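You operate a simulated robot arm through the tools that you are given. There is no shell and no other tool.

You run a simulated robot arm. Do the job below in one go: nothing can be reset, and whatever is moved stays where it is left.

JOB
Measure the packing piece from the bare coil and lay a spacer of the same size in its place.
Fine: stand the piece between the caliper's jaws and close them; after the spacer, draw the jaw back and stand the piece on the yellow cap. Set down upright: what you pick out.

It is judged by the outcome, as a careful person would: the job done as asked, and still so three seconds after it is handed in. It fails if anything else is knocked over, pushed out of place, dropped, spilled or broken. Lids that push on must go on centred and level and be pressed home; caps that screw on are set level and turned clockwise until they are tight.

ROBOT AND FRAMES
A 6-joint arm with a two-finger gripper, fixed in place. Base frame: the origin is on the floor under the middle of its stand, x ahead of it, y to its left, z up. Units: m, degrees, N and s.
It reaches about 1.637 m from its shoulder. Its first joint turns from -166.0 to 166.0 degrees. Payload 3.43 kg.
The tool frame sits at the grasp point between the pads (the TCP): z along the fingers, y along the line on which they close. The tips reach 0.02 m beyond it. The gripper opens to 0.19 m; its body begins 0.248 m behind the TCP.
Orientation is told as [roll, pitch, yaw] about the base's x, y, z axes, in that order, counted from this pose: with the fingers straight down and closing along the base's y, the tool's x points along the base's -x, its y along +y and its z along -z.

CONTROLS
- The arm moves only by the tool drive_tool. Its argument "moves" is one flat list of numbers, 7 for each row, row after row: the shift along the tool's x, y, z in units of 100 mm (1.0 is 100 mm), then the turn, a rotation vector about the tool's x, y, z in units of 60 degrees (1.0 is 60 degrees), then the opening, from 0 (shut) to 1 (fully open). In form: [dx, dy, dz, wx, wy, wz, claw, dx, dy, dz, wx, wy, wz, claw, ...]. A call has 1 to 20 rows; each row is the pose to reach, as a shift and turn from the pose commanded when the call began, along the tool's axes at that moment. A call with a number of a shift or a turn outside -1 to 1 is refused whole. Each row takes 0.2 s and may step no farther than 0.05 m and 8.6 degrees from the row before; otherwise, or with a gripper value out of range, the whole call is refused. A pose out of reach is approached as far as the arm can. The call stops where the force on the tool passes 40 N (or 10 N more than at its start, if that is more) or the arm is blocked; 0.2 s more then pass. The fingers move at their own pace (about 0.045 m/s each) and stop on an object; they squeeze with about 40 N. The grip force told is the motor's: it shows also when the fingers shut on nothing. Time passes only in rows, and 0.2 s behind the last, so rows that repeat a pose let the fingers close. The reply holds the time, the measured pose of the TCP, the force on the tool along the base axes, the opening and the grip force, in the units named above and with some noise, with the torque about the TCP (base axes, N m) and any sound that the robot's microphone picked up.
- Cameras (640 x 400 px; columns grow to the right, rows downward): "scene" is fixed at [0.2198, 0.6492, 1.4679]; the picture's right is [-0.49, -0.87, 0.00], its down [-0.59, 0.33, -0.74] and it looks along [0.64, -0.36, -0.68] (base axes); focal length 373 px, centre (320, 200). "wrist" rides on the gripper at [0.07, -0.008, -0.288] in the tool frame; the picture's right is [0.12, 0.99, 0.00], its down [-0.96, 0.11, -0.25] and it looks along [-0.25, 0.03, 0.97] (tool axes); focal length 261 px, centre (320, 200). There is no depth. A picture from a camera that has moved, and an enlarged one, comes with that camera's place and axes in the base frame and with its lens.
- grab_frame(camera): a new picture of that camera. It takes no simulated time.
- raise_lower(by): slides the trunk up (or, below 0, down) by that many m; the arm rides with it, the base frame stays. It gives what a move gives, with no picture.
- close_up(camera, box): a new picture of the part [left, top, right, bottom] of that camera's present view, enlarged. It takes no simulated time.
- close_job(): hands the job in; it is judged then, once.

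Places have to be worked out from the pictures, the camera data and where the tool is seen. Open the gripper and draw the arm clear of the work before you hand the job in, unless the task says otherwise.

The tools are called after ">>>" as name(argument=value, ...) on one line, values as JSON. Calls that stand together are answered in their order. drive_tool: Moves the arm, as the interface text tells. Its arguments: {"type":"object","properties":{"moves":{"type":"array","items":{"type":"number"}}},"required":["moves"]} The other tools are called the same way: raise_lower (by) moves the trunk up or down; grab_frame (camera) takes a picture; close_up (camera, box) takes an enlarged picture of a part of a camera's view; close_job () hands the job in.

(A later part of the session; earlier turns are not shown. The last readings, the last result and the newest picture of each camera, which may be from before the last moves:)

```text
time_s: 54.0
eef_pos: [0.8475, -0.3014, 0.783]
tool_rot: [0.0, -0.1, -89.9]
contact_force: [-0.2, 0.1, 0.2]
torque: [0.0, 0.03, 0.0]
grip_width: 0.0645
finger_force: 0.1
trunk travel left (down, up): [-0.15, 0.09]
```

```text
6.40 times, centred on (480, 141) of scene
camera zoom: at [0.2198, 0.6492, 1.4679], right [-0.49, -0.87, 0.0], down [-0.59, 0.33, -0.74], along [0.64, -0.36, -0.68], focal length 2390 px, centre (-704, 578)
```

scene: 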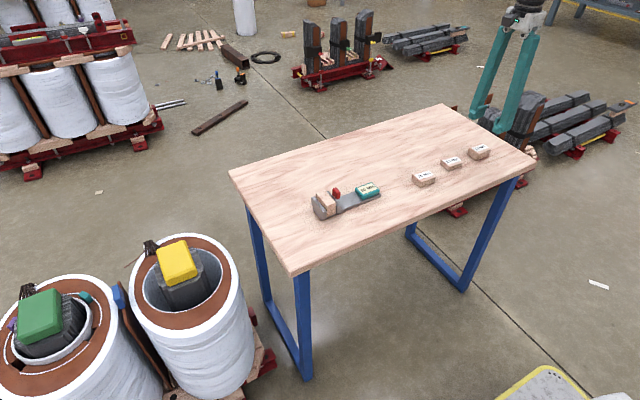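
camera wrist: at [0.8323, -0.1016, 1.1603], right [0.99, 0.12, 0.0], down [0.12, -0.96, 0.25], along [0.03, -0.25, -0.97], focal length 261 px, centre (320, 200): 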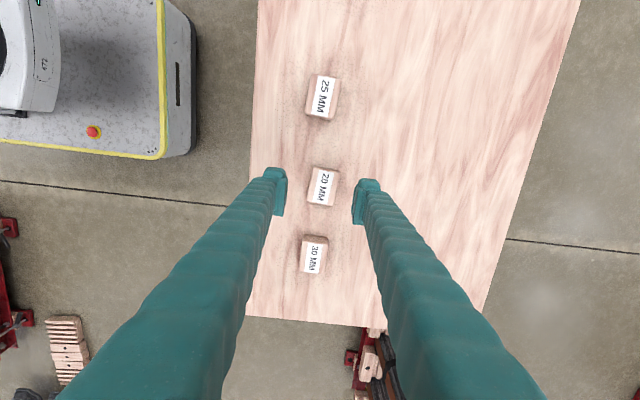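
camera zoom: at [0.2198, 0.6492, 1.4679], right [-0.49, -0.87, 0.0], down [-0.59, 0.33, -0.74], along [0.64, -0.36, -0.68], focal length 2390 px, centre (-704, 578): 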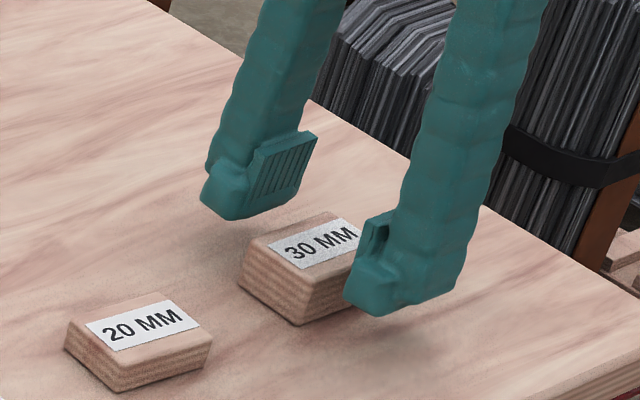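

>>> drive_tool(moves=[0, -0.01, 0.05, 0, 0, 0, 0.34, 0, -0.01, 0.1, 0, 0, 0, 0.34, 0, -0.01, 0.14, 0, 0, 0, 0.34, 0, -0.01, 0.14, 0, 0, 0, 0.34])

>>> drive_tool(moves=[0, 0, 0.02, 0, 0, 0, 0.34, 0, 0, 0.02, 0, 0, 0, 0.34])

>>> drive_tool(moves=[0, 0, 0.02, 0, 0, 0, 0.34, 0, 0, 0.02, 0, 0, 0, 0.34])

>>> close_up(camera="scene", box=[430, 110, 530, 172])

```text
time_s: 55.0
eef_pos: [0.8453, -0.3016, 0.7691]
tool_rot: [0.0, 0.0, -89.8]
contact_force: [-0.2, 0.4, -0.5]
torque: [0.02, 0.0, -0.02]
grip_width: 0.0646
finger_force: 0.0
trunk travel left (down, up): [-0.15, 0.09]
```

```text
time_s: 55.6
eef_pos: [0.8446, -0.3017, 0.7659]
tool_rot: [0.0, 0.0, -89.9]
contact_force: [-1.0, 0.2, 0.2]
torque: [0.0, 0.02, -0.05]
grip_width: 0.0645
finger_force: 0.0
trunk travel left (down, up): [-0.15, 0.09]
```

```text
time_s: 56.2
eef_pos: [0.8449, -0.302, 0.7644]
tool_rot: [0.0, 0.0, -89.9]
contact_force: [0.2, -0.3, -0.2]
torque: [0.01, 0.0, 0.02]
grip_width: 0.0646
finger_force: 0.1
trunk travel left (down, up): [-0.15, 0.09]
```

```text
6.40 times, centred on (480, 141) of scene
camera zoom: at [0.2198, 0.6492, 1.4679], right [-0.49, -0.87, 0.0], down [-0.59, 0.33, -0.74], along [0.64, -0.36, -0.68], focal length 2390 px, centre (-704, 578)
```

zoom: 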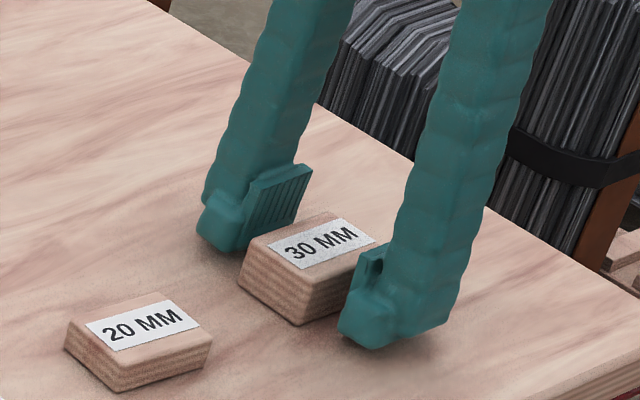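

>>> drive_tool(moves=[0, 0, 0.02, 0, 0, 0, 0.34, 0, 0, 0.02, 0, 0, 0, 0.34])

>>> drive_tool(moves=[0, 0, 0.02, 0, 0, 0, 0.34, 0, 0, 0.02, 0, 0, 0, 0.34])

>>> close_up(camera="wrist", box=[240, 120, 400, 220])

```text
time_s: 56.8
eef_pos: [0.8448, -0.3016, 0.7597]
tool_rot: [0.0, 0.1, -89.9]
contact_force: [0.1, -0.5, 0.7]
torque: [-0.01, 0.05, 0.01]
grip_width: 0.065
finger_force: 0.0
trunk travel left (down, up): [-0.15, 0.09]
```

```text
time_s: 57.4
eef_pos: [0.8448, -0.3021, 0.7595]
tool_rot: [0.0, 0.0, -89.9]
contact_force: [-0.7, 1.2, 0.5]
torque: [-0.02, 0.0, -0.03]
grip_width: 0.0647
finger_force: 0.1
trunk travel left (down, up): [-0.15, 0.09]
```

```text
4.00 times, centred on (320, 170) of wrist
camera zoom: at [0.8363, -0.2316, 1.0472], right [0.99, 0.12, 0.0], down [0.12, -0.96, 0.25], along [0.03, -0.25, -0.97], focal length 1043 px, centre (320, 320)
```

zoom: 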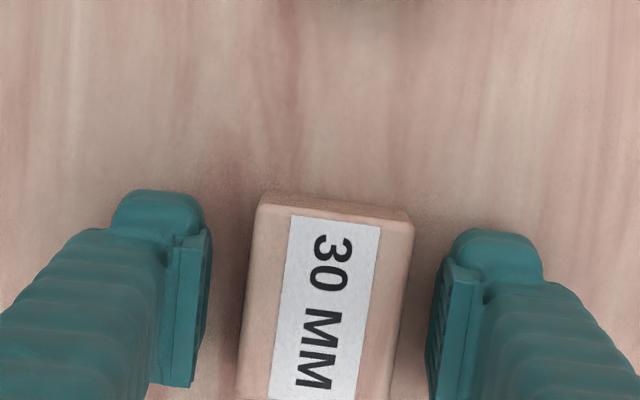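

Tips are right above the table around the spacer; I raise 2 mm, close on it and lift slowly.

>>> drive_tool(moves=[0, 0, -0.02, 0, 0, 0, 0.34, 0, 0, -0.02, 0, 0, 0, 0, 0, 0, -0.02, 0, 0, 0, 0, 0, 0, -0.02, 0, 0, 0, 0, 0, 0, -0.02, 0, 0, 0, 0])

>>> drive_tool(moves=[0, 0, -0.03, 0, 0, 0, 0, 0, 0, -0.06, 0, 0, 0, 0, 0, 0, -0.1, 0, 0, 0, 0, 0, 0, -0.15, 0, 0, 0, 0])

>>> close_up(camera="wrist", box=[240, 120, 400, 220])

>>> close_up(camera="scene", box=[430, 110, 530, 172])

```text
time_s: 58.6
eef_pos: [0.8441, -0.3022, 0.7615]
tool_rot: [0.0, 0.0, -89.9]
contact_force: [-0.1, -0.7, -0.2]
torque: [-0.01, 0.02, -0.02]
grip_width: 0.0423
finger_force: 40.4
trunk travel left (down, up): [-0.15, 0.09]
```

```text
time_s: 59.6
eef_pos: [0.8442, -0.3028, 0.7775]
tool_rot: [-0.1, 0.1, -89.9]
contact_force: [-0.5, 0.0, -1.2]
torque: [0.0, 0.05, -0.02]
grip_width: 0.0425
finger_force: 40.5
trunk travel left (down, up): [-0.15, 0.09]
```

```text
4.00 times, centred on (320, 170) of wrist
camera zoom: at [0.8363, -0.2322, 1.0648], right [0.99, 0.12, 0.0], down [0.12, -0.96, 0.25], along [0.03, -0.25, -0.97], focal length 1043 px, centre (320, 320)
```

zoom: 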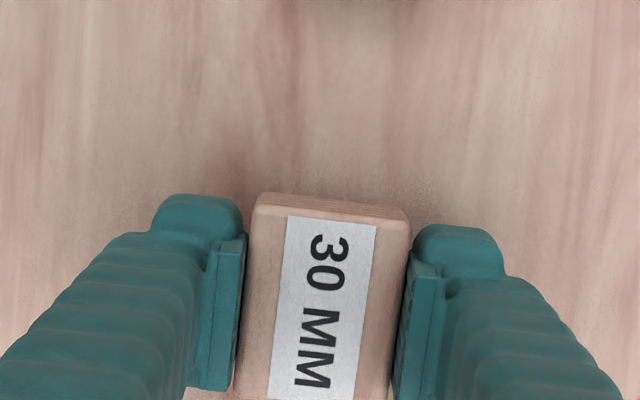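

```text
6.40 times, centred on (480, 141) of scene
camera zoom: at [0.2198, 0.6492, 1.4679], right [-0.49, -0.87, 0.0], down [-0.59, 0.33, -0.74], along [0.64, -0.36, -0.68], focal length 2390 px, centre (-704, 578)
```

zoom: 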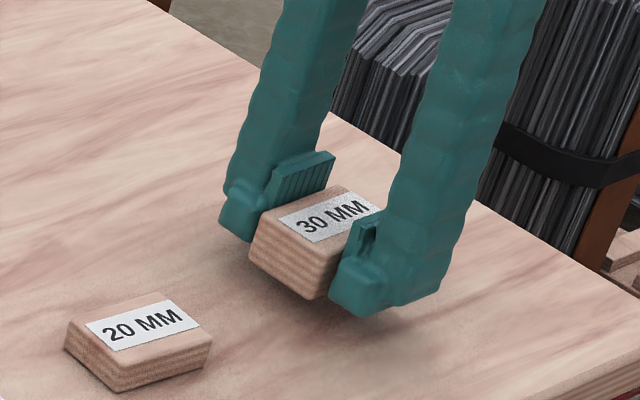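

Spacer held (42.5 mm, 40 N). I lift it further, then carry it back toward the coil at about z 0.88.

>>> drive_tool(moves=[0, 0, -0.1, 0, 0, 0, 0, 0, 0, -0.25, 0, 0, 0, 0, 0, 0, -0.4, 0, 0, 0, 0, 0, 0, -0.55, 0, 0, 0, 0, 0, 0, -0.7, 0, 0, 0, 0, 0, 0, -0.85, 0, 0, 0, 0, 0, 0, -1.0, 0, 0, 0, 0])

>>> drive_tool(moves=[0.1, 0, 0, 0, 0, 0, 0, 0.3, 0, 0, 0, 0, 0, 0, 0.55, 0, 0, 0, 0, 0, 0, 0.8, 0, 0, 0, 0, 0, 0, 1.0, 0, 0, 0, 0, 0, 0])

>>> drive_tool(moves=[0.25, 0, 0, 0, 0, 0, 0, 0.5, 0, 0, 0, 0, 0, 0, 0.75, 0, 0, 0, 0, 0, 0, 1.0, 0, 0, 0, 0, 0, 0])

>>> drive_tool(moves=[0.25, 0, 0, 0, 0, 0, 0, 0.5, 0, 0, 0, 0, 0, 0, 0.75, 0, 0, 0, 0, 0, 0, 1.0, 0, 0, 0, 0, 0, 0])

>>> drive_tool(moves=[0.25, 0, 0, 0, 0, 0, 0, 0.5, 0, 0, 0, 0, 0, 0, 0.75, 0, 0, 0, 0, 0, 0, 1.0, 0, 0, 0, 0, 0, 0])

>>> drive_tool(moves=[0.25, 0, 0, 0, 0, 0, 0, 0.5, 0, 0, 0, 0, 0, 0, 0.75, 0, 0, 0, 0, 0, 0, 1.0, 0, 0, 0, 0, 0, 0])

>>> grab_frame(camera="wrist")

```text
time_s: 61.2
eef_pos: [0.8429, -0.3021, 0.876]
tool_rot: [0.1, 0.0, -89.9]
contact_force: [0.7, 0.8, -0.4]
torque: [0.01, 0.01, -0.01]
grip_width: 0.0423
finger_force: 40.4
trunk travel left (down, up): [-0.15, 0.09]
```

```text
time_s: 62.4
eef_pos: [0.8443, -0.2051, 0.8739]
tool_rot: [0.0, 0.0, -90.1]
contact_force: [-0.1, 0.3, -0.4]
torque: [0.06, 0.01, 0.03]
grip_width: 0.0425
finger_force: 40.3
trunk travel left (down, up): [-0.15, 0.09]
```

```text
time_s: 63.4
eef_pos: [0.8446, -0.1029, 0.8766]
tool_rot: [-0.1, 0.0, -89.9]
contact_force: [-0.5, 0.0, -2.0]
torque: [0.09, -0.03, -0.01]
grip_width: 0.0427
finger_force: 40.3
trunk travel left (down, up): [-0.15, 0.09]
```

```text
time_s: 64.4
eef_pos: [0.8428, -0.0038, 0.8771]
tool_rot: [0.0, 0.1, -90.1]
contact_force: [-0.6, -0.2, -0.7]
torque: [0.08, -0.01, 0.0]
grip_width: 0.0425
finger_force: 39.6
trunk travel left (down, up): [-0.15, 0.09]
```

```text
time_s: 65.4
eef_pos: [0.843, 0.0959, 0.8777]
tool_rot: [-0.1, 0.1, -90.0]
contact_force: [0.1, -0.1, -0.3]
torque: [0.08, 0.02, -0.01]
grip_width: 0.0426
finger_force: 40.0
trunk travel left (down, up): [-0.15, 0.09]
```

```text
time_s: 66.4
eef_pos: [0.842, 0.1967, 0.8773]
tool_rot: [-0.1, 0.0, -89.9]
contact_force: [-0.1, -0.4, -0.4]
torque: [0.07, 0.0, 0.0]
grip_width: 0.0425
finger_force: 39.4
trunk travel left (down, up): [-0.15, 0.09]
```

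```text
taken
camera wrist: at [0.8332, 0.267, 1.1648], right [0.99, 0.12, 0.0], down [0.12, -0.96, 0.25], along [0.03, -0.25, -0.97], focal length 261 px, centre (320, 200)
```

wrist: 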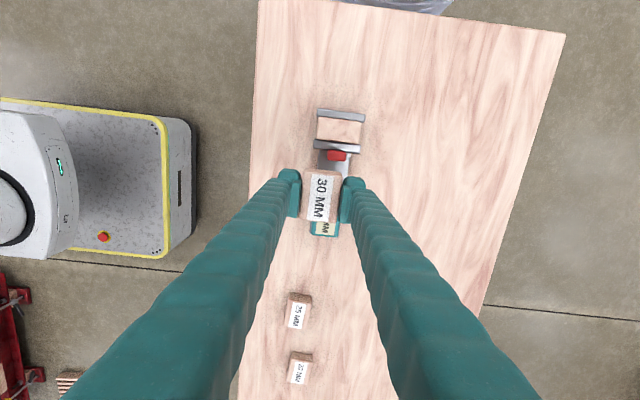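

>>> drive_tool(moves=[0.25, 0, 0, 0, 0, 0, 0, 0.5, 0, 0, 0, 0, 0, 0, 0.75, 0, 0, 0, 0, 0, 0, 1.0, 0, 0, 0, 0, 0, 0])

>>> drive_tool(moves=[0.25, 0, 0, 0, 0, 0, 0, 0.5, 0, 0, 0, 0, 0, 0, 0.75, 0, 0, 0, 0, 0, 0, 1.0, 0, 0, 0, 0, 0, 0])

>>> drive_tool(moves=[0.25, 0, 0, 0, 0, 0, 0, 0.5, 0, 0, 0, 0, 0, 0, 0.75, 0, 0, 0, 0, 0, 0, 1.0, 0, 0, 0, 0, 0, 0])

>>> drive_tool(moves=[0.25, 0, 0, 0, 0, 0, 0, 0.5, 0, 0, 0, 0, 0, 0, 0.75, 0, 0, 0, 0, 0, 0, 1.0, 0, 0, 0, 0, 0, 0])

>>> drive_tool(moves=[0.13, -0.06, 0, 0, 0, -0.1364, 0, 0.27, -0.13, 0, 0, 0, -0.2727, 0, 0.4, -0.2, 0, 0, 0, -0.4091, 0, 0.53, -0.26, 0, 0, 0, -0.5455, 0, 0.67, -0.33, 0, 0, 0, -0.6818, 0, 0.8, -0.4, 0, 0, 0, -0.8182, 0])

>>> drive_tool(moves=[0, 0, 0, 0, 0, -0.1364, 0, 0, 0, 0, 0, 0, -0.2727, 0, 0, 0, 0, 0, 0, -0.4091, 0, 0, 0, 0, 0, 0, -0.5455, 0, 0, 0, 0, 0, 0, -0.6818, 0, 0, 0, 0, 0, 0, -0.6818, 0])

>>> grab_frame(camera="wrist")

>>> close_up(camera="wrist", box=[220, 110, 420, 235])

>>> close_up(camera="scene", box=[100, 180, 276, 350])

```text
time_s: 67.4
eef_pos: [0.8456, 0.2976, 0.8749]
tool_rot: [0.0, 0.0, -89.8]
contact_force: [0.3, -0.9, -1.0]
torque: [0.07, 0.0, 0.03]
grip_width: 0.0422
finger_force: 39.6
trunk travel left (down, up): [-0.15, 0.09]
```

```text
time_s: 68.4
eef_pos: [0.8456, 0.3969, 0.8738]
tool_rot: [0.0, -0.1, -90.0]
contact_force: [0.0, -0.2, -0.4]
torque: [0.03, 0.02, -0.01]
grip_width: 0.0424
finger_force: 40.3
trunk travel left (down, up): [-0.15, 0.09]
```

```text
time_s: 69.4
eef_pos: [0.8448, 0.4959, 0.8765]
tool_rot: [0.0, 0.0, -90.0]
contact_force: [0.9, 0.5, -0.8]
torque: [0.1, -0.01, -0.01]
grip_width: 0.0424
finger_force: 39.9
trunk travel left (down, up): [-0.15, 0.09]
```

```text
time_s: 70.4
eef_pos: [0.8446, 0.5984, 0.8753]
tool_rot: [0.0, 0.0, -89.8]
contact_force: [0.5, -1.6, 0.2]
torque: [0.09, -0.01, -0.01]
grip_width: 0.0425
finger_force: 40.0
trunk travel left (down, up): [-0.15, 0.09]
```

```text
time_s: 71.8
eef_pos: [0.8022, 0.6763, 0.8752]
tool_rot: [-0.1, 0.0, -40.9]
contact_force: [0.4, 0.9, -1.1]
torque: [0.07, -0.02, -0.02]
grip_width: 0.0424
finger_force: 40.2
trunk travel left (down, up): [-0.15, 0.09]
```

```text
time_s: 73.2
eef_pos: [0.8033, 0.6787, 0.8762]
tool_rot: [0.0, 0.0, 0.1]
contact_force: [-0.4, 0.9, -0.2]
torque: [0.01, -0.02, -0.03]
grip_width: 0.0424
finger_force: 39.7
trunk travel left (down, up): [-0.15, 0.09]
```

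```text
taken
camera wrist: at [0.7332, 0.6694, 1.1632], right [-0.12, 0.99, 0.0], down [0.96, 0.12, 0.25], along [0.25, 0.03, -0.97], focal length 261 px, centre (320, 200)
```

wrist: 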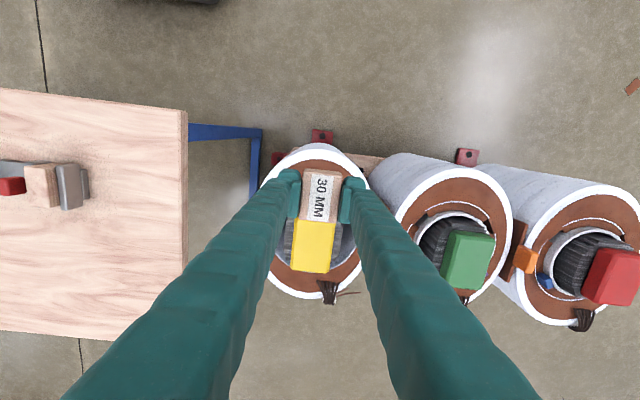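

```text
3.20 times, centred on (320, 172) of wrist
camera zoom: at [0.7332, 0.6694, 1.1632], right [-0.12, 0.99, 0.0], down [0.96, 0.12, 0.25], along [0.25, 0.03, -0.97], focal length 834 px, centre (320, 288)
```

zoom: 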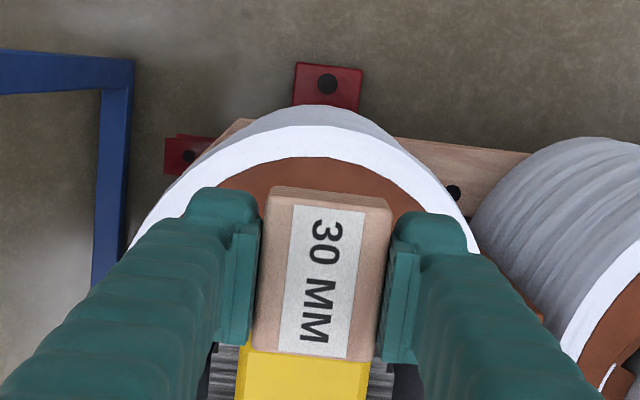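

```text
2.35 times, centred on (188, 265) of scene
camera zoom: at [0.2198, 0.6492, 1.4679], right [-0.49, -0.87, 0.0], down [-0.59, 0.33, -0.74], along [0.64, -0.36, -0.68], focal length 879 px, centre (631, 47)
```

zoom: 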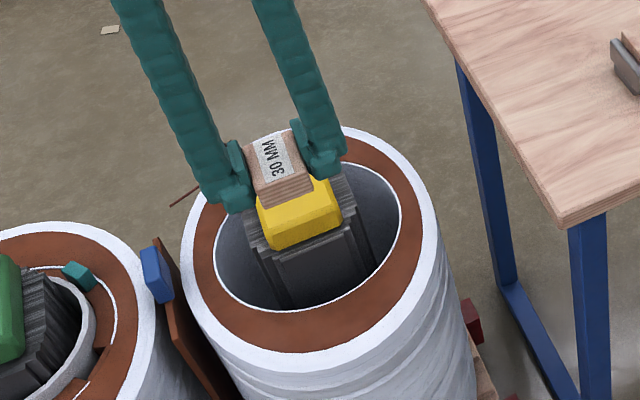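

The commanded pose is back exactly over where the piece stood, now with the spacer's long side along x, label up. I shift 3 mm for its centre and lower it toward the ring.

>>> drive_tool(moves=[-0.03, 0, 0.15, 0, 0, 0, 0, -0.03, 0, 0.35, 0, 0, 0, 0, -0.03, 0, 0.6, 0, 0, 0, 0, -0.03, 0, 0.85, 0, 0, 0, 0, -0.03, 0, 1.0, 0, 0, 0, 0])

>>> drive_tool(moves=[0, 0, 0.2, 0, 0, 0, 0, 0, 0, 0.4, 0, 0, 0, 0, 0, 0, 0.6, 0, 0, 0, 0, 0, 0, 0.8, 0, 0, 0, 0, 0, 0, 1.0, 0, 0, 0, 0])

>>> drive_tool(moves=[0, 0, 0.15, 0, 0, 0, 0, 0, 0, 0.3, 0, 0, 0, 0, 0, 0, 0.4, 0, 0, 0, 0, 0, 0, 0.4, 0, 0, 0, 0])

>>> close_up(camera="wrist", box=[220, 110, 420, 235])

>>> close_up(camera="scene", box=[140, 250, 252, 340])

```text
time_s: 74.4
eef_pos: [0.8074, 0.6776, 0.7778]
tool_rot: [0.0, 0.1, 0.1]
contact_force: [0.5, -0.7, -0.8]
torque: [0.03, -0.04, 0.01]
grip_width: 0.0423
finger_force: 40.3
trunk travel left (down, up): [-0.15, 0.09]
```

```text
time_s: 75.6
eef_pos: [0.8083, 0.6795, 0.6774]
tool_rot: [0.0, 0.0, 0.1]
contact_force: [0.0, -0.6, -0.1]
torque: [0.03, -0.02, 0.02]
grip_width: 0.0423
finger_force: 39.8
trunk travel left (down, up): [-0.15, 0.09]
```

```text
time_s: 76.6
eef_pos: [0.8068, 0.6798, 0.6336]
tool_rot: [0.0, -0.1, 0.1]
contact_force: [-0.3, 0.7, -0.8]
torque: [0.01, -0.02, -0.01]
grip_width: 0.0426
finger_force: 40.1
trunk travel left (down, up): [-0.15, 0.09]
```

```text
3.20 times, centred on (320, 172) of wrist
camera zoom: at [0.7361, 0.6713, 0.9231], right [-0.12, 0.99, 0.0], down [0.96, 0.12, 0.25], along [0.25, 0.03, -0.97], focal length 834 px, centre (320, 288)
```

zoom: 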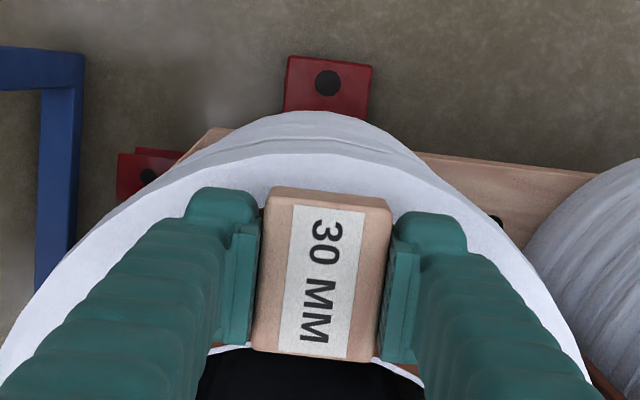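

```text
4.44 times, centred on (196, 295) of scene
camera zoom: at [0.2198, 0.6492, 1.4679], right [-0.49, -0.87, 0.0], down [-0.59, 0.33, -0.74], along [0.64, -0.36, -0.68], focal length 1660 px, centre (871, -222)
```

zoom: 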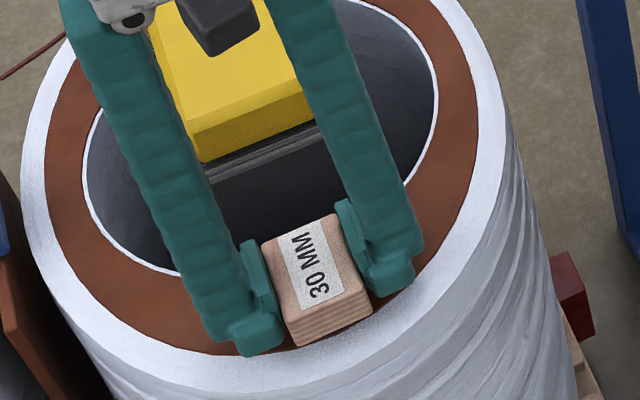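

Position looks right: spacer spans the ring as the piece did. I lower slowly until contact shows.

>>> drive_tool(moves=[0, 0, 0.04, 0, 0, 0, 0, 0, 0, 0.08, 0, 0, 0, 0, 0, 0, 0.12, 0, 0, 0, 0, 0, 0, 0.12, 0, 0, 0, 0])

>>> drive_tool(moves=[0, 0, 0.02, 0, 0, 0, 0, 0, 0, 0.02, 0, 0, 0, 0])

>>> drive_tool(moves=[0, 0, 0.02, 0, 0, 0, 0, 0, 0, 0.02, 0, 0, 0, 0])

```text
time_s: 77.6
eef_pos: [0.8069, 0.6789, 0.6247]
tool_rot: [0.0, 0.0, 0.1]
contact_force: [-0.5, 0.6, -0.2]
torque: [-0.04, -0.02, 0.04]
grip_width: 0.0422
finger_force: 39.8
trunk travel left (down, up): [-0.15, 0.09]
```

```text
time_s: 78.2
eef_pos: [0.8073, 0.6795, 0.621]
tool_rot: [0.0, -0.1, 0.1]
contact_force: [0.0, -0.1, -0.5]
torque: [-0.03, 0.0, -0.01]
grip_width: 0.0424
finger_force: 40.6
trunk travel left (down, up): [-0.15, 0.09]
```

```text
time_s: 78.8
eef_pos: [0.8071, 0.6786, 0.621]
tool_rot: [0.0, 0.1, 0.2]
contact_force: [-1.0, 1.0, 4.0]
torque: [0.05, 0.1, -0.02]
grip_width: 0.0423
finger_force: 39.4
trunk travel left (down, up): [-0.15, 0.09]
```

Contact at ~4 N: the spacer is down on the ring. I open the fingers and look before lifting.

>>> drive_tool(moves=[0, 0, 0, 0, 0, 0, 0.26, 0, 0, 0, 0, 0, 0, 0.32, 0, 0, 0, 0, 0, 0, 0.34, 0, 0, 0, 0, 0, 0, 0.34])

>>> close_up(camera="wrist", box=[220, 110, 420, 235])

>>> close_up(camera="scene", box=[140, 250, 252, 340])

```text
time_s: 79.8
eef_pos: [0.8068, 0.6787, 0.62]
tool_rot: [0.0, 0.1, 0.1]
contact_force: [0.4, 0.6, -0.2]
torque: [0.02, -0.01, 0.03]
grip_width: 0.0647
finger_force: 0.0
trunk travel left (down, up): [-0.15, 0.09]
```

```text
3.20 times, centred on (320, 172) of wrist
camera zoom: at [0.7369, 0.6698, 0.9082], right [-0.12, 0.99, 0.0], down [0.96, 0.12, 0.25], along [0.25, 0.03, -0.97], focal length 834 px, centre (320, 288)
```

zoom: 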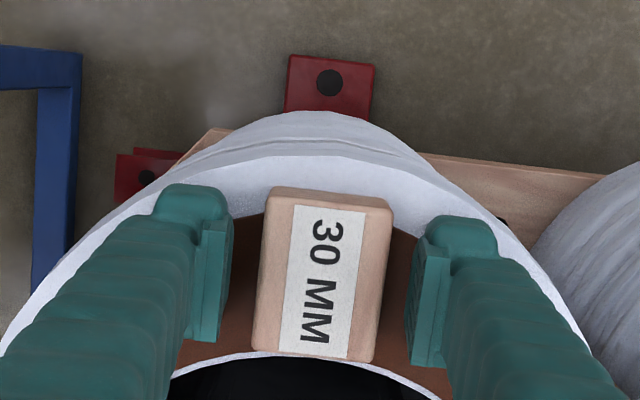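

```text
4.44 times, centred on (196, 295) of scene
camera zoom: at [0.2198, 0.6492, 1.4679], right [-0.49, -0.87, 0.0], down [-0.59, 0.33, -0.74], along [0.64, -0.36, -0.68], focal length 1660 px, centre (871, -222)
```

zoom: 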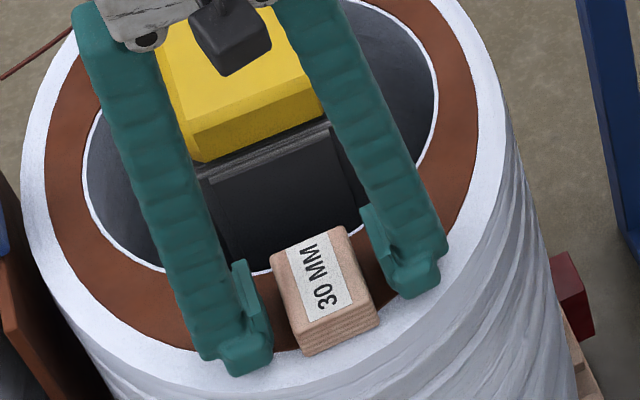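

The spacer lies flat, label up, on the ring. I lift straight up clear.

>>> drive_tool(moves=[0, 0, -0.1, 0, 0, 0, 0.34, 0, 0, -0.3, 0, 0, 0, 0.34, 0, 0, -0.65, 0, 0, 0, 0.34, 0, 0, -1, 0, 0, 0, 0.34])

>>> drive_tool(moves=[0, 0, -0.4, 0, 0, 0, 0.34, 0, 0, -0.8, 0, 0, 0, 0.34, 0, 0, -1, 0, 0, 0, 0.34])

>>> drive_tool(moves=[0, 0, -0.3, 0, 0, 0, 0.34, 0, 0, -0.6, 0, 0, 0, 0.34])

>>> close_up(camera="scene", box=[130, 225, 258, 345])

>>> close_up(camera="wrist", box=[240, 110, 400, 260])

```text
time_s: 80.8
eef_pos: [0.8069, 0.6762, 0.7186]
tool_rot: [-0.1, 0.0, 0.1]
contact_force: [-0.4, 0.2, -0.8]
torque: [-0.05, 0.04, 0.02]
grip_width: 0.0644
finger_force: 0.1
trunk travel left (down, up): [-0.15, 0.09]
```

```text
time_s: 81.6
eef_pos: [0.805, 0.679, 0.8221]
tool_rot: [0.0, 0.0, 0.1]
contact_force: [0.0, -0.3, 0.1]
torque: [-0.01, 0.0, 0.01]
grip_width: 0.0644
finger_force: 0.0
trunk travel left (down, up): [-0.15, 0.09]
```

```text
time_s: 82.2
eef_pos: [0.8067, 0.6784, 0.8818]
tool_rot: [0.1, 0.0, 0.2]
contact_force: [0.0, 0.1, -1.3]
torque: [-0.06, 0.04, 0.02]
grip_width: 0.0643
finger_force: 0.0
trunk travel left (down, up): [-0.15, 0.09]
```

```text
3.33 times, centred on (194, 285) of scene
camera zoom: at [0.2198, 0.6492, 1.4679], right [-0.49, -0.87, 0.0], down [-0.59, 0.33, -0.74], along [0.64, -0.36, -0.68], focal length 1245 px, centre (740, -83)
```

zoom: 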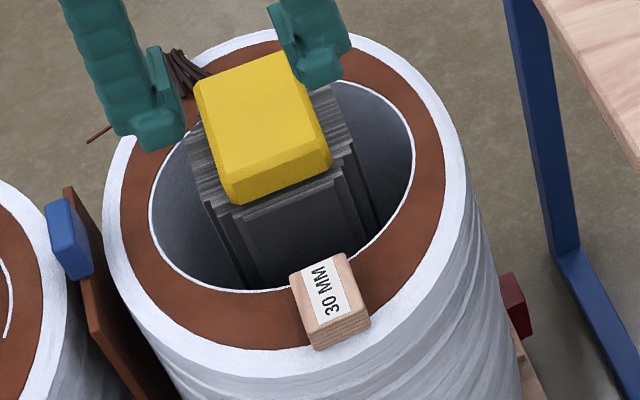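

```text
2.67 times, centred on (320, 185) of wrist
camera zoom: at [0.7357, 0.6705, 1.1693], right [-0.12, 0.99, 0.0], down [0.96, 0.12, 0.25], along [0.25, 0.03, -0.97], focal length 695 px, centre (320, 240)
```

zoom: 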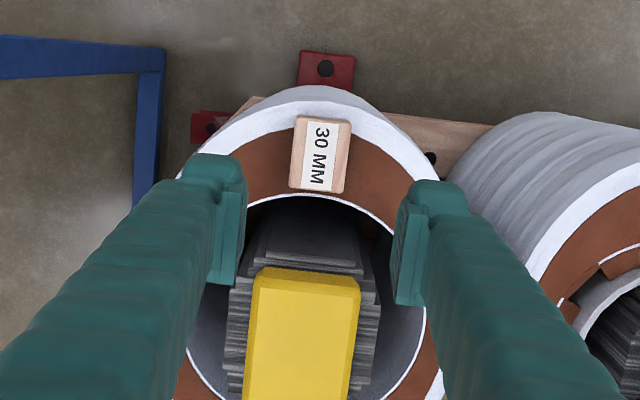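

The spacer sits squarely where the piece was. Now I turn the gripper back by 90° and return to the caliper to draw the jaw back by its red tab.

>>> drive_tool(moves=[-0.05, -0.13, 0, 0, 0, 0.1364, 0.34, -0.1, -0.27, 0, 0, 0, 0.2727, 0.34, -0.15, -0.4, 0, 0, 0, 0.4091, 0.34, -0.2, -0.53, 0, 0, 0, 0.5455, 0.34, -0.25, -0.67, 0, 0, 0, 0.6818, 0.34, -0.3, -0.8, 0, 0, 0, 0.8182, 0.34])

>>> drive_tool(moves=[0, 0, 0, 0, 0, 0.1364, 0.34, 0, 0, 0, 0, 0, 0.2727, 0.34, 0, 0, 0, 0, 0, 0.4091, 0.34, 0, 0, 0, 0, 0, 0.5455, 0.34, 0, 0, 0, 0, 0, 0.6818, 0.34, 0, 0, 0, 0, 0, 0.6818, 0.34])

>>> drive_tool(moves=[-0.45, 0.03, 0, 0, 0, 0, 0.34, -0.9365, 0.061, 0, 0, 0, 0, 0.34])

>>> drive_tool(moves=[-0.45, 0.03, 0, 0, 0, 0, 0.34, -0.9365, 0.061, 0, 0, 0, 0, 0.34])

>>> drive_tool(moves=[-0.45, 0.03, 0, 0, 0, 0, 0.34, -0.9365, 0.061, 0, 0, 0, 0, 0.34])

>>> drive_tool(moves=[-0.45, 0.03, 0, 0, 0, 0, 0.34, -0.9365, 0.061, 0, 0, 0, 0, 0.34, -0.9365, 0.061, 0, 0, 0, 0, 0.34])

>>> close_up(camera="wrist", box=[240, 110, 400, 210])

>>> close_up(camera="scene", box=[300, 150, 400, 212])

```text
time_s: 83.6
eef_pos: [0.8357, 0.597, 0.8809]
tool_rot: [-0.1, -0.1, -49.2]
contact_force: [0.4, 0.3, -0.4]
torque: [-0.05, -0.02, -0.02]
grip_width: 0.0645
finger_force: 0.0
trunk travel left (down, up): [-0.15, 0.09]
```

```text
time_s: 85.0
eef_pos: [0.8377, 0.5974, 0.879]
tool_rot: [0.1, 0.1, -90.0]
contact_force: [-1.0, 1.2, -0.5]
torque: [0.0, 0.01, -0.02]
grip_width: 0.0646
finger_force: 0.1
trunk travel left (down, up): [-0.15, 0.09]
```

```text
time_s: 85.6
eef_pos: [0.8423, 0.5048, 0.8757]
tool_rot: [0.0, -0.2, -89.9]
contact_force: [-0.2, -0.3, -0.2]
torque: [-0.16, 0.0, 0.01]
grip_width: 0.0646
finger_force: 0.0
trunk travel left (down, up): [-0.15, 0.09]
```

```text
time_s: 86.2
eef_pos: [0.8507, 0.4073, 0.8779]
tool_rot: [0.0, 0.0, -89.8]
contact_force: [-0.6, 0.2, -1.2]
torque: [-0.16, 0.01, 0.01]
grip_width: 0.0644
finger_force: 0.0
trunk travel left (down, up): [-0.15, 0.09]
```

```text
time_s: 86.8
eef_pos: [0.8558, 0.3151, 0.8808]
tool_rot: [0.0, 0.0, -89.9]
contact_force: [-0.2, 0.6, 0.1]
torque: [-0.16, 0.03, -0.05]
grip_width: 0.0645
finger_force: 0.1
trunk travel left (down, up): [-0.15, 0.09]
```

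```text
time_s: 87.6
eef_pos: [0.8629, 0.2206, 0.8831]
tool_rot: [0.0, 0.0, -89.9]
contact_force: [-0.4, -0.5, -0.6]
torque: [0.03, -0.01, 0.02]
grip_width: 0.0645
finger_force: 0.1
trunk travel left (down, up): [-0.15, 0.09]
```

```text
4.00 times, centred on (320, 160) of wrist
camera zoom: at [0.8538, 0.2911, 1.1703], right [0.99, 0.12, 0.0], down [0.12, -0.96, 0.25], along [0.03, -0.25, -0.97], focal length 1043 px, centre (320, 360)
```

zoom: 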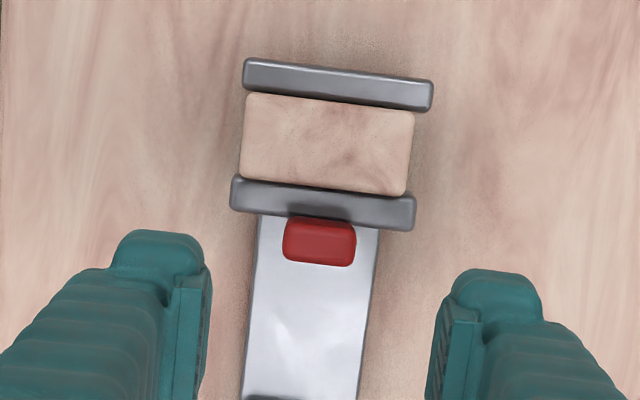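

```text
6.40 times, centred on (350, 181) of scene
camera zoom: at [0.2198, 0.6492, 1.4679], right [-0.49, -0.87, 0.0], down [-0.59, 0.33, -0.74], along [0.64, -0.36, -0.68], focal length 2390 px, centre (128, 322)
```

zoom: 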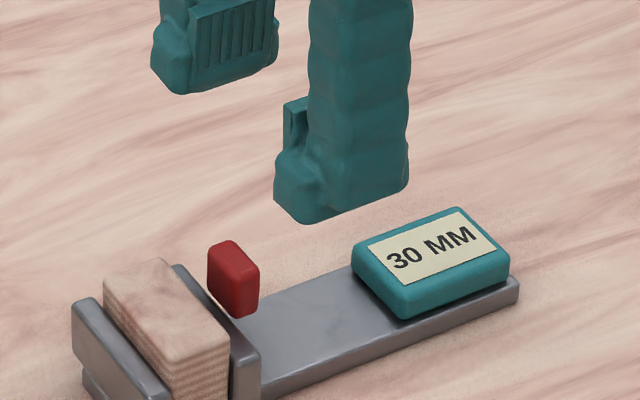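

The caliper centre is ~2 mm to −x of the TCP and the tab is 15–18 mm ahead, clear of the piece for my fingers. I adjust and lower until the tips are just above jaw-top level beside the tab.

>>> drive_tool(moves=[0.02, -0.017, 0.2, 0, 0, 0, 0.25, 0.02, -0.017, 0.45, 0, 0, 0, 0.25, 0.02, -0.017, 0.65, 0, 0, 0, 0.25, 0.02, -0.017, 0.75, 0, 0, 0, 0.25, 0.02, -0.017, 0.75, 0, 0, 0, 0.25])

>>> close_up(camera="wrist", box=[240, 110, 400, 210])

>>> close_up(camera="scene", box=[300, 160, 380, 210])

```text
time_s: 88.8
eef_pos: [0.861, 0.225, 0.806]
tool_rot: [-0.1, 0.0, -90.0]
contact_force: [0.1, -0.6, 0.6]
torque: [-0.01, -0.02, -0.01]
grip_width: 0.0476
finger_force: 0.0
trunk travel left (down, up): [-0.15, 0.09]
```

```text
4.00 times, centred on (320, 160) of wrist
camera zoom: at [0.8527, 0.2943, 1.0937], right [0.99, 0.12, 0.0], down [0.12, -0.96, 0.25], along [0.03, -0.25, -0.97], focal length 1043 px, centre (320, 360)
```

zoom: 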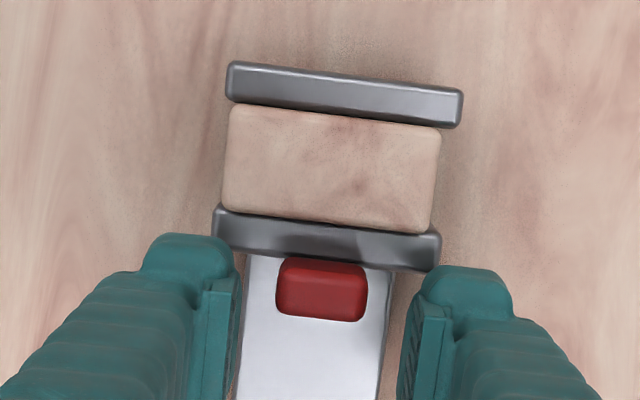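

```text
8.00 times, centred on (340, 185) of scene
camera zoom: at [0.2198, 0.6492, 1.4679], right [-0.49, -0.87, 0.0], down [-0.59, 0.33, -0.74], along [0.64, -0.36, -0.68], focal length 2987 px, centre (160, 320)
```

zoom: 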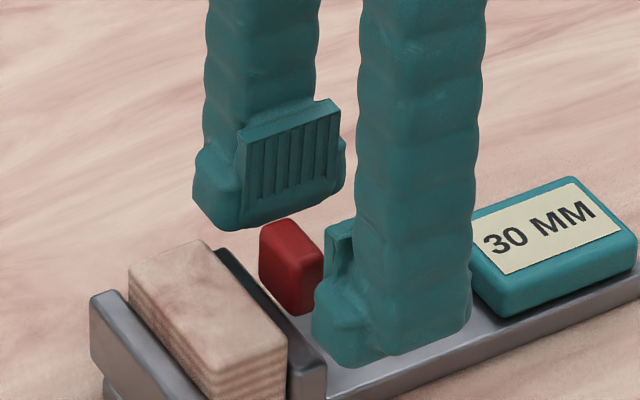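

The tab top (~0.80) is already well above tip level (0.786); I lower 5 mm more, staying above the jaw top, and close gently on the tab.

>>> drive_tool(moves=[0, 0, 0.02, 0, 0, 0, 0.25, 0, 0, 0.05, 0, 0, 0, 0.25, 0, 0, 0.05, 0, 0, 0, 0.25])

>>> drive_tool(moves=[0, 0, 0, 0, 0, 0, 0.15, 0, 0, 0, 0, 0, 0, 0.08, 0, 0, 0, 0, 0, 0, 0.08, 0, 0, 0, 0, 0, 0, 0.08])

>>> close_up(camera="wrist", box=[240, 110, 400, 210])

>>> close_up(camera="scene", box=[300, 160, 380, 210])

```text
time_s: 89.6
eef_pos: [0.8598, 0.2238, 0.8005]
tool_rot: [0.0, 0.1, -89.9]
contact_force: [-0.7, -0.4, -0.1]
torque: [0.01, 0.01, 0.02]
grip_width: 0.0474
finger_force: 0.0
trunk travel left (down, up): [-0.15, 0.09]
```

```text
time_s: 90.6
eef_pos: [0.8598, 0.2234, 0.8011]
tool_rot: [-0.1, 0.1, -89.9]
contact_force: [-6.8, -0.7, 0.2]
torque: [-0.05, 0.08, -0.08]
grip_width: 0.0247
finger_force: 39.8
trunk travel left (down, up): [-0.15, 0.09]
```

```text
4.00 times, centred on (320, 160) of wrist
camera zoom: at [0.8515, 0.2949, 1.0885], right [0.99, 0.12, 0.0], down [0.12, -0.96, 0.25], along [0.03, -0.25, -0.97], focal length 1043 px, centre (320, 360)
```

zoom: 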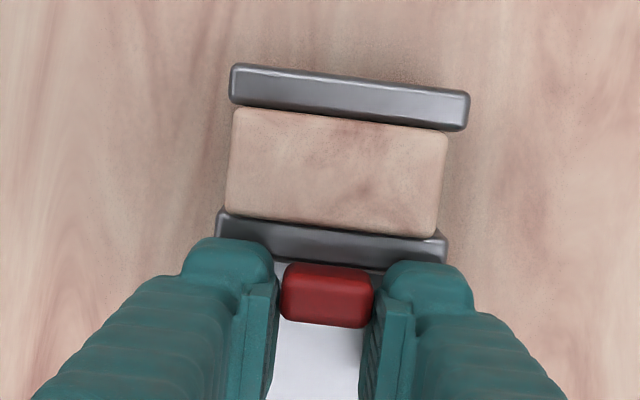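

```text
8.00 times, centred on (340, 185) of scene
camera zoom: at [0.2198, 0.6492, 1.4679], right [-0.49, -0.87, 0.0], down [-0.59, 0.33, -0.74], along [0.64, -0.36, -0.68], focal length 2987 px, centre (160, 320)
```

zoom: 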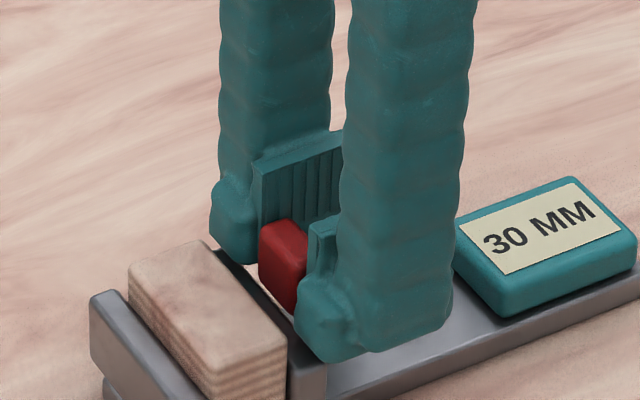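

The tab is gripped (24.7 mm). I draw the jaw back in −y, a few millimetres per step, first 15 mm.

>>> drive_tool(moves=[-0.02, 0, 0, 0, 0, 0, 0.08, -0.05, 0, 0, 0, 0, 0, 0.08, -0.08, 0, 0, 0, 0, 0, 0.08, -0.11, 0, 0, 0, 0, 0, 0.08, -0.15, 0, 0, 0, 0, 0, 0.08])

>>> close_up(camera="wrist", box=[240, 90, 400, 190])

>>> close_up(camera="scene", box=[300, 160, 400, 222])

```text
time_s: 91.8
eef_pos: [0.8608, 0.2083, 0.8011]
tool_rot: [0.1, -0.1, -90.0]
contact_force: [-6.2, 0.6, 2.5]
torque: [0.0, 0.12, 0.03]
grip_width: 0.0249
finger_force: 39.8
trunk travel left (down, up): [-0.15, 0.09]
```

```text
4.00 times, centred on (320, 140) of wrist
camera zoom: at [0.8516, 0.2787, 1.0885], right [0.99, 0.12, 0.0], down [0.12, -0.96, 0.25], along [0.03, -0.25, -0.97], focal length 1043 px, centre (320, 440)
```

zoom: 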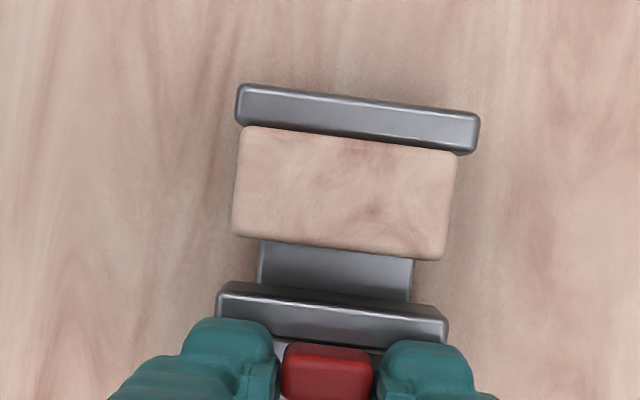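

```text
6.40 times, centred on (350, 191) of scene
camera zoom: at [0.2198, 0.6492, 1.4679], right [-0.49, -0.87, 0.0], down [-0.59, 0.33, -0.74], along [0.64, -0.36, -0.68], focal length 2390 px, centre (128, 258)
```

zoom: 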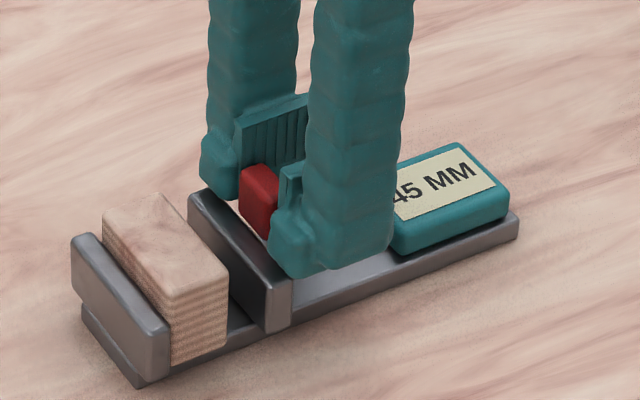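

Jaw is drawing back cleanly (45 MM now), the piece stays upright against the fixed jaw. I continue 30 mm more to the original 75 mm opening.

>>> drive_tool(moves=[-0.05, 0, 0, 0, 0, 0, 0.08, -0.1, 0, 0, 0, 0, 0, 0.08, -0.15, 0, 0, 0, 0, 0, 0.08, -0.2, 0, 0, 0, 0, 0, 0.08, -0.25, 0, 0, 0, 0, 0, 0.08, -0.3, 0, 0, 0, 0, 0, 0.08])

>>> drive_tool(moves=[0, 0, 0, 0, 0, 0, 0.2, 0, 0, 0, 0, 0, 0, 0.25, 0, 0, 0, 0, 0, 0, 0.25, 0, 0, -0.1, 0, 0, 0, 0.25, 0, 0, -0.4, 0, 0, 0, 0.25, 0, 0, -0.8, 0, 0, 0, 0.25])

>>> close_up(camera="wrist", box=[240, 90, 400, 190])

>>> close_up(camera="scene", box=[300, 160, 400, 222])

```text
time_s: 93.2
eef_pos: [0.8602, 0.1794, 0.8001]
tool_rot: [0.0, 0.0, -89.9]
contact_force: [7.0, 1.5, 7.8]
torque: [0.1, -0.09, -0.11]
grip_width: 0.0248
finger_force: 40.4
trunk travel left (down, up): [-0.15, 0.09]
```

```text
time_s: 94.6
eef_pos: [0.8617, 0.1767, 0.8796]
tool_rot: [-0.1, 0.0, -89.8]
contact_force: [0.1, 0.1, -0.7]
torque: [-0.02, 0.09, 0.01]
grip_width: 0.0475
finger_force: 0.0
trunk travel left (down, up): [-0.15, 0.09]
```

```text
4.00 times, centred on (320, 140) of wrist
camera zoom: at [0.8525, 0.2479, 1.1667], right [0.99, 0.12, 0.0], down [0.12, -0.96, 0.25], along [0.03, -0.25, -0.97], focal length 1043 px, centre (320, 440)
```

zoom: 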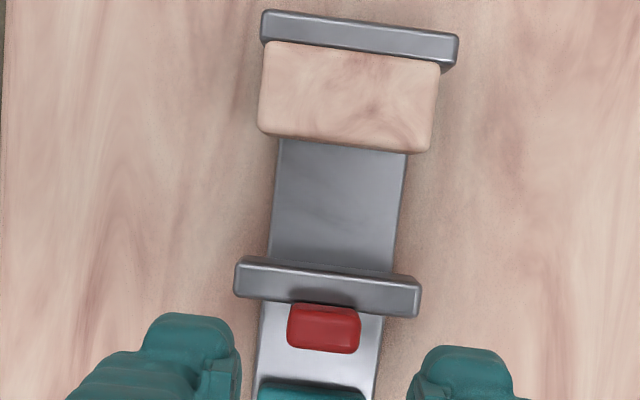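

```text
6.40 times, centred on (350, 191) of scene
camera zoom: at [0.2198, 0.6492, 1.4679], right [-0.49, -0.87, 0.0], down [-0.59, 0.33, -0.74], along [0.64, -0.36, -0.68], focal length 2390 px, centre (128, 258)
```

zoom: 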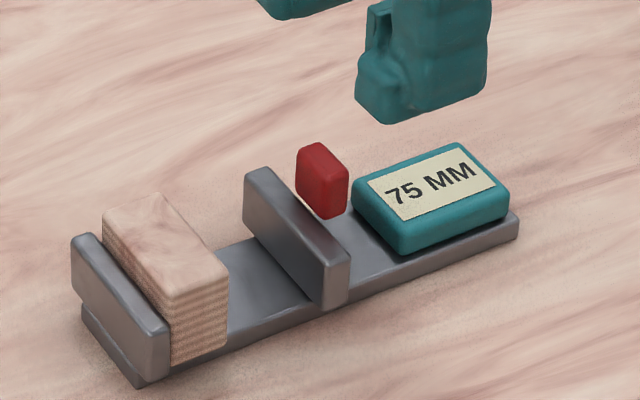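

The display shows 75 MM again, jaw fully back, caliper undisturbed. I move over the piece with fingers opened to ~74 mm and check alignment.

>>> drive_tool(moves=[0.25, 0, 0, 0, 0, 0, 0.39, 0.5, 0, 0, 0, 0, 0, 0.39, 0.78, -0.01, 0, 0, 0, 0, 0.39, 0.78, -0.01, 0, 0, 0, 0, 0.39])

>>> close_up(camera="wrist", box=[240, 110, 400, 210])

```text
time_s: 95.6
eef_pos: [0.8573, 0.2545, 0.881]
tool_rot: [0.0, 0.0, -90.0]
contact_force: [-0.2, 0.5, 0.2]
torque: [-0.02, 0.02, -0.01]
grip_width: 0.0743
finger_force: 0.0
trunk travel left (down, up): [-0.15, 0.09]
```

```text
4.00 times, centred on (320, 160) of wrist
camera zoom: at [0.8484, 0.3262, 1.1687], right [0.99, 0.12, 0.0], down [0.12, -0.96, 0.25], along [0.03, -0.25, -0.97], focal length 1043 px, centre (320, 360)
```

zoom: 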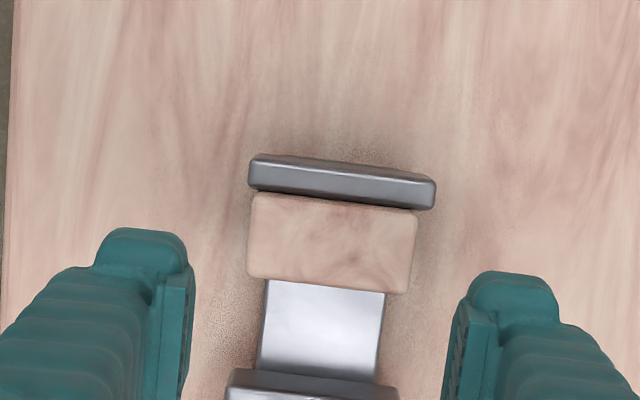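

>>> drive_tool(moves=[0.015, 0.025, 0.2, 0, 0, 0, 0.39, 0.015, 0.025, 0.45, 0, 0, 0, 0.39, 0.015, 0.025, 0.65, 0, 0, 0, 0.39, 0.015, 0.025, 0.75, 0, 0, 0, 0.39, 0.015, 0.025, 0.75, 0, 0, 0, 0.39])

>>> close_up(camera="wrist", box=[240, 110, 400, 210])

>>> close_up(camera="scene", box=[300, 160, 380, 210])

```text
time_s: 96.8
eef_pos: [0.862, 0.2602, 0.8044]
tool_rot: [0.0, 0.1, -89.9]
contact_force: [0.2, 0.3, 0.2]
torque: [-0.01, -0.02, 0.02]
grip_width: 0.0742
finger_force: 0.1
trunk travel left (down, up): [-0.15, 0.09]
```

```text
4.00 times, centred on (320, 160) of wrist
camera zoom: at [0.8525, 0.3312, 1.0915], right [0.99, 0.12, 0.0], down [0.12, -0.96, 0.25], along [0.03, -0.25, -0.97], focal length 1043 px, centre (320, 360)
```

zoom: 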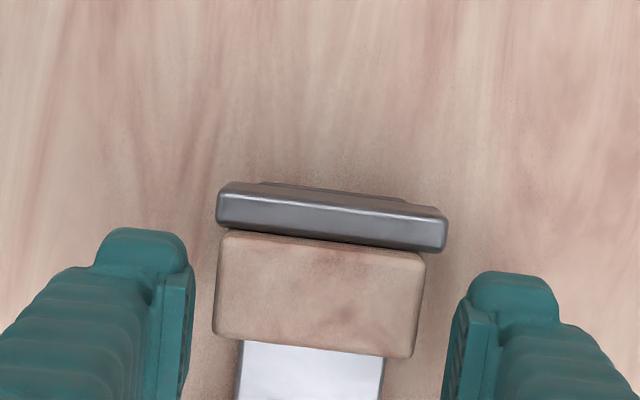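

```text
8.00 times, centred on (340, 185) of scene
camera zoom: at [0.2198, 0.6492, 1.4679], right [-0.49, -0.87, 0.0], down [-0.59, 0.33, -0.74], along [0.64, -0.36, -0.68], focal length 2987 px, centre (160, 320)
```

zoom: 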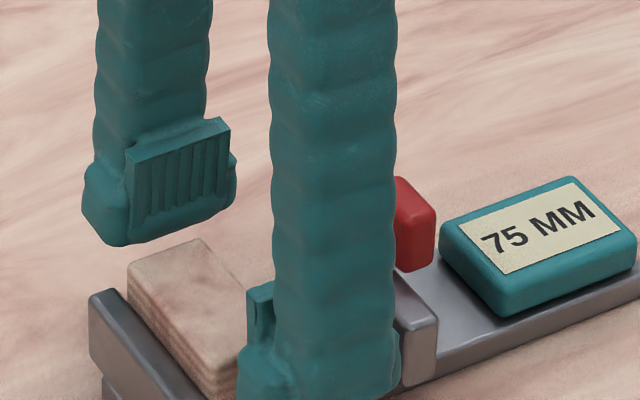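

I need a touch more clearance from the fixed jaw: I back off 4 mm in −y, centre in x, and lower the rest to TCP z≈0.773.

>>> drive_tool(moves=[-0.04, -0.012, 0, 0, 0, 0, 0.39, -0.04, -0.012, 0.08, 0, 0, 0, 0.39, -0.04, -0.012, 0.16, 0, 0, 0, 0.39, -0.04, -0.012, 0.24, 0, 0, 0, 0.39, -0.04, -0.012, 0.3, 0, 0, 0, 0.39])

>>> close_up(camera="wrist", box=[240, 110, 400, 210])

>>> close_up(camera="scene", box=[300, 160, 380, 210])

```text
time_s: 98.0
eef_pos: [0.8598, 0.2563, 0.7749]
tool_rot: [-0.1, 0.0, -90.0]
contact_force: [-0.9, 0.3, -0.5]
torque: [-0.01, 0.02, 0.0]
grip_width: 0.0739
finger_force: 0.1
trunk travel left (down, up): [-0.15, 0.09]
```

```text
4.00 times, centred on (320, 160) of wrist
camera zoom: at [0.8515, 0.3266, 1.0622], right [0.99, 0.12, 0.0], down [0.12, -0.96, 0.25], along [0.03, -0.25, -0.97], focal length 1043 px, centre (320, 360)
```

zoom: 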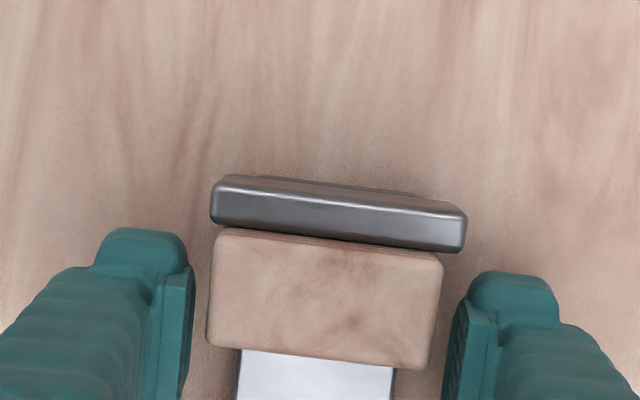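

```text
8.00 times, centred on (340, 185) of scene
camera zoom: at [0.2198, 0.6492, 1.4679], right [-0.49, -0.87, 0.0], down [-0.59, 0.33, -0.74], along [0.64, -0.36, -0.68], focal length 2987 px, centre (160, 320)
```

zoom: 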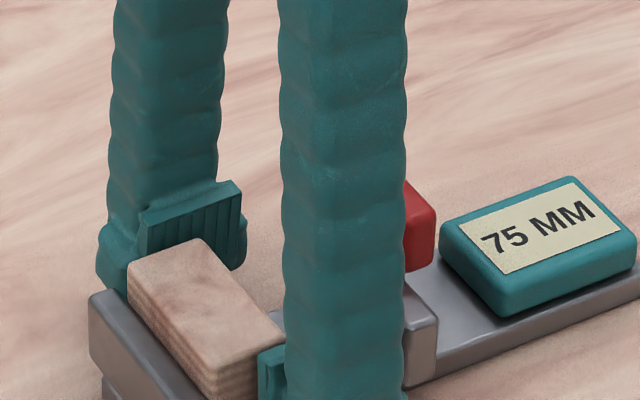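

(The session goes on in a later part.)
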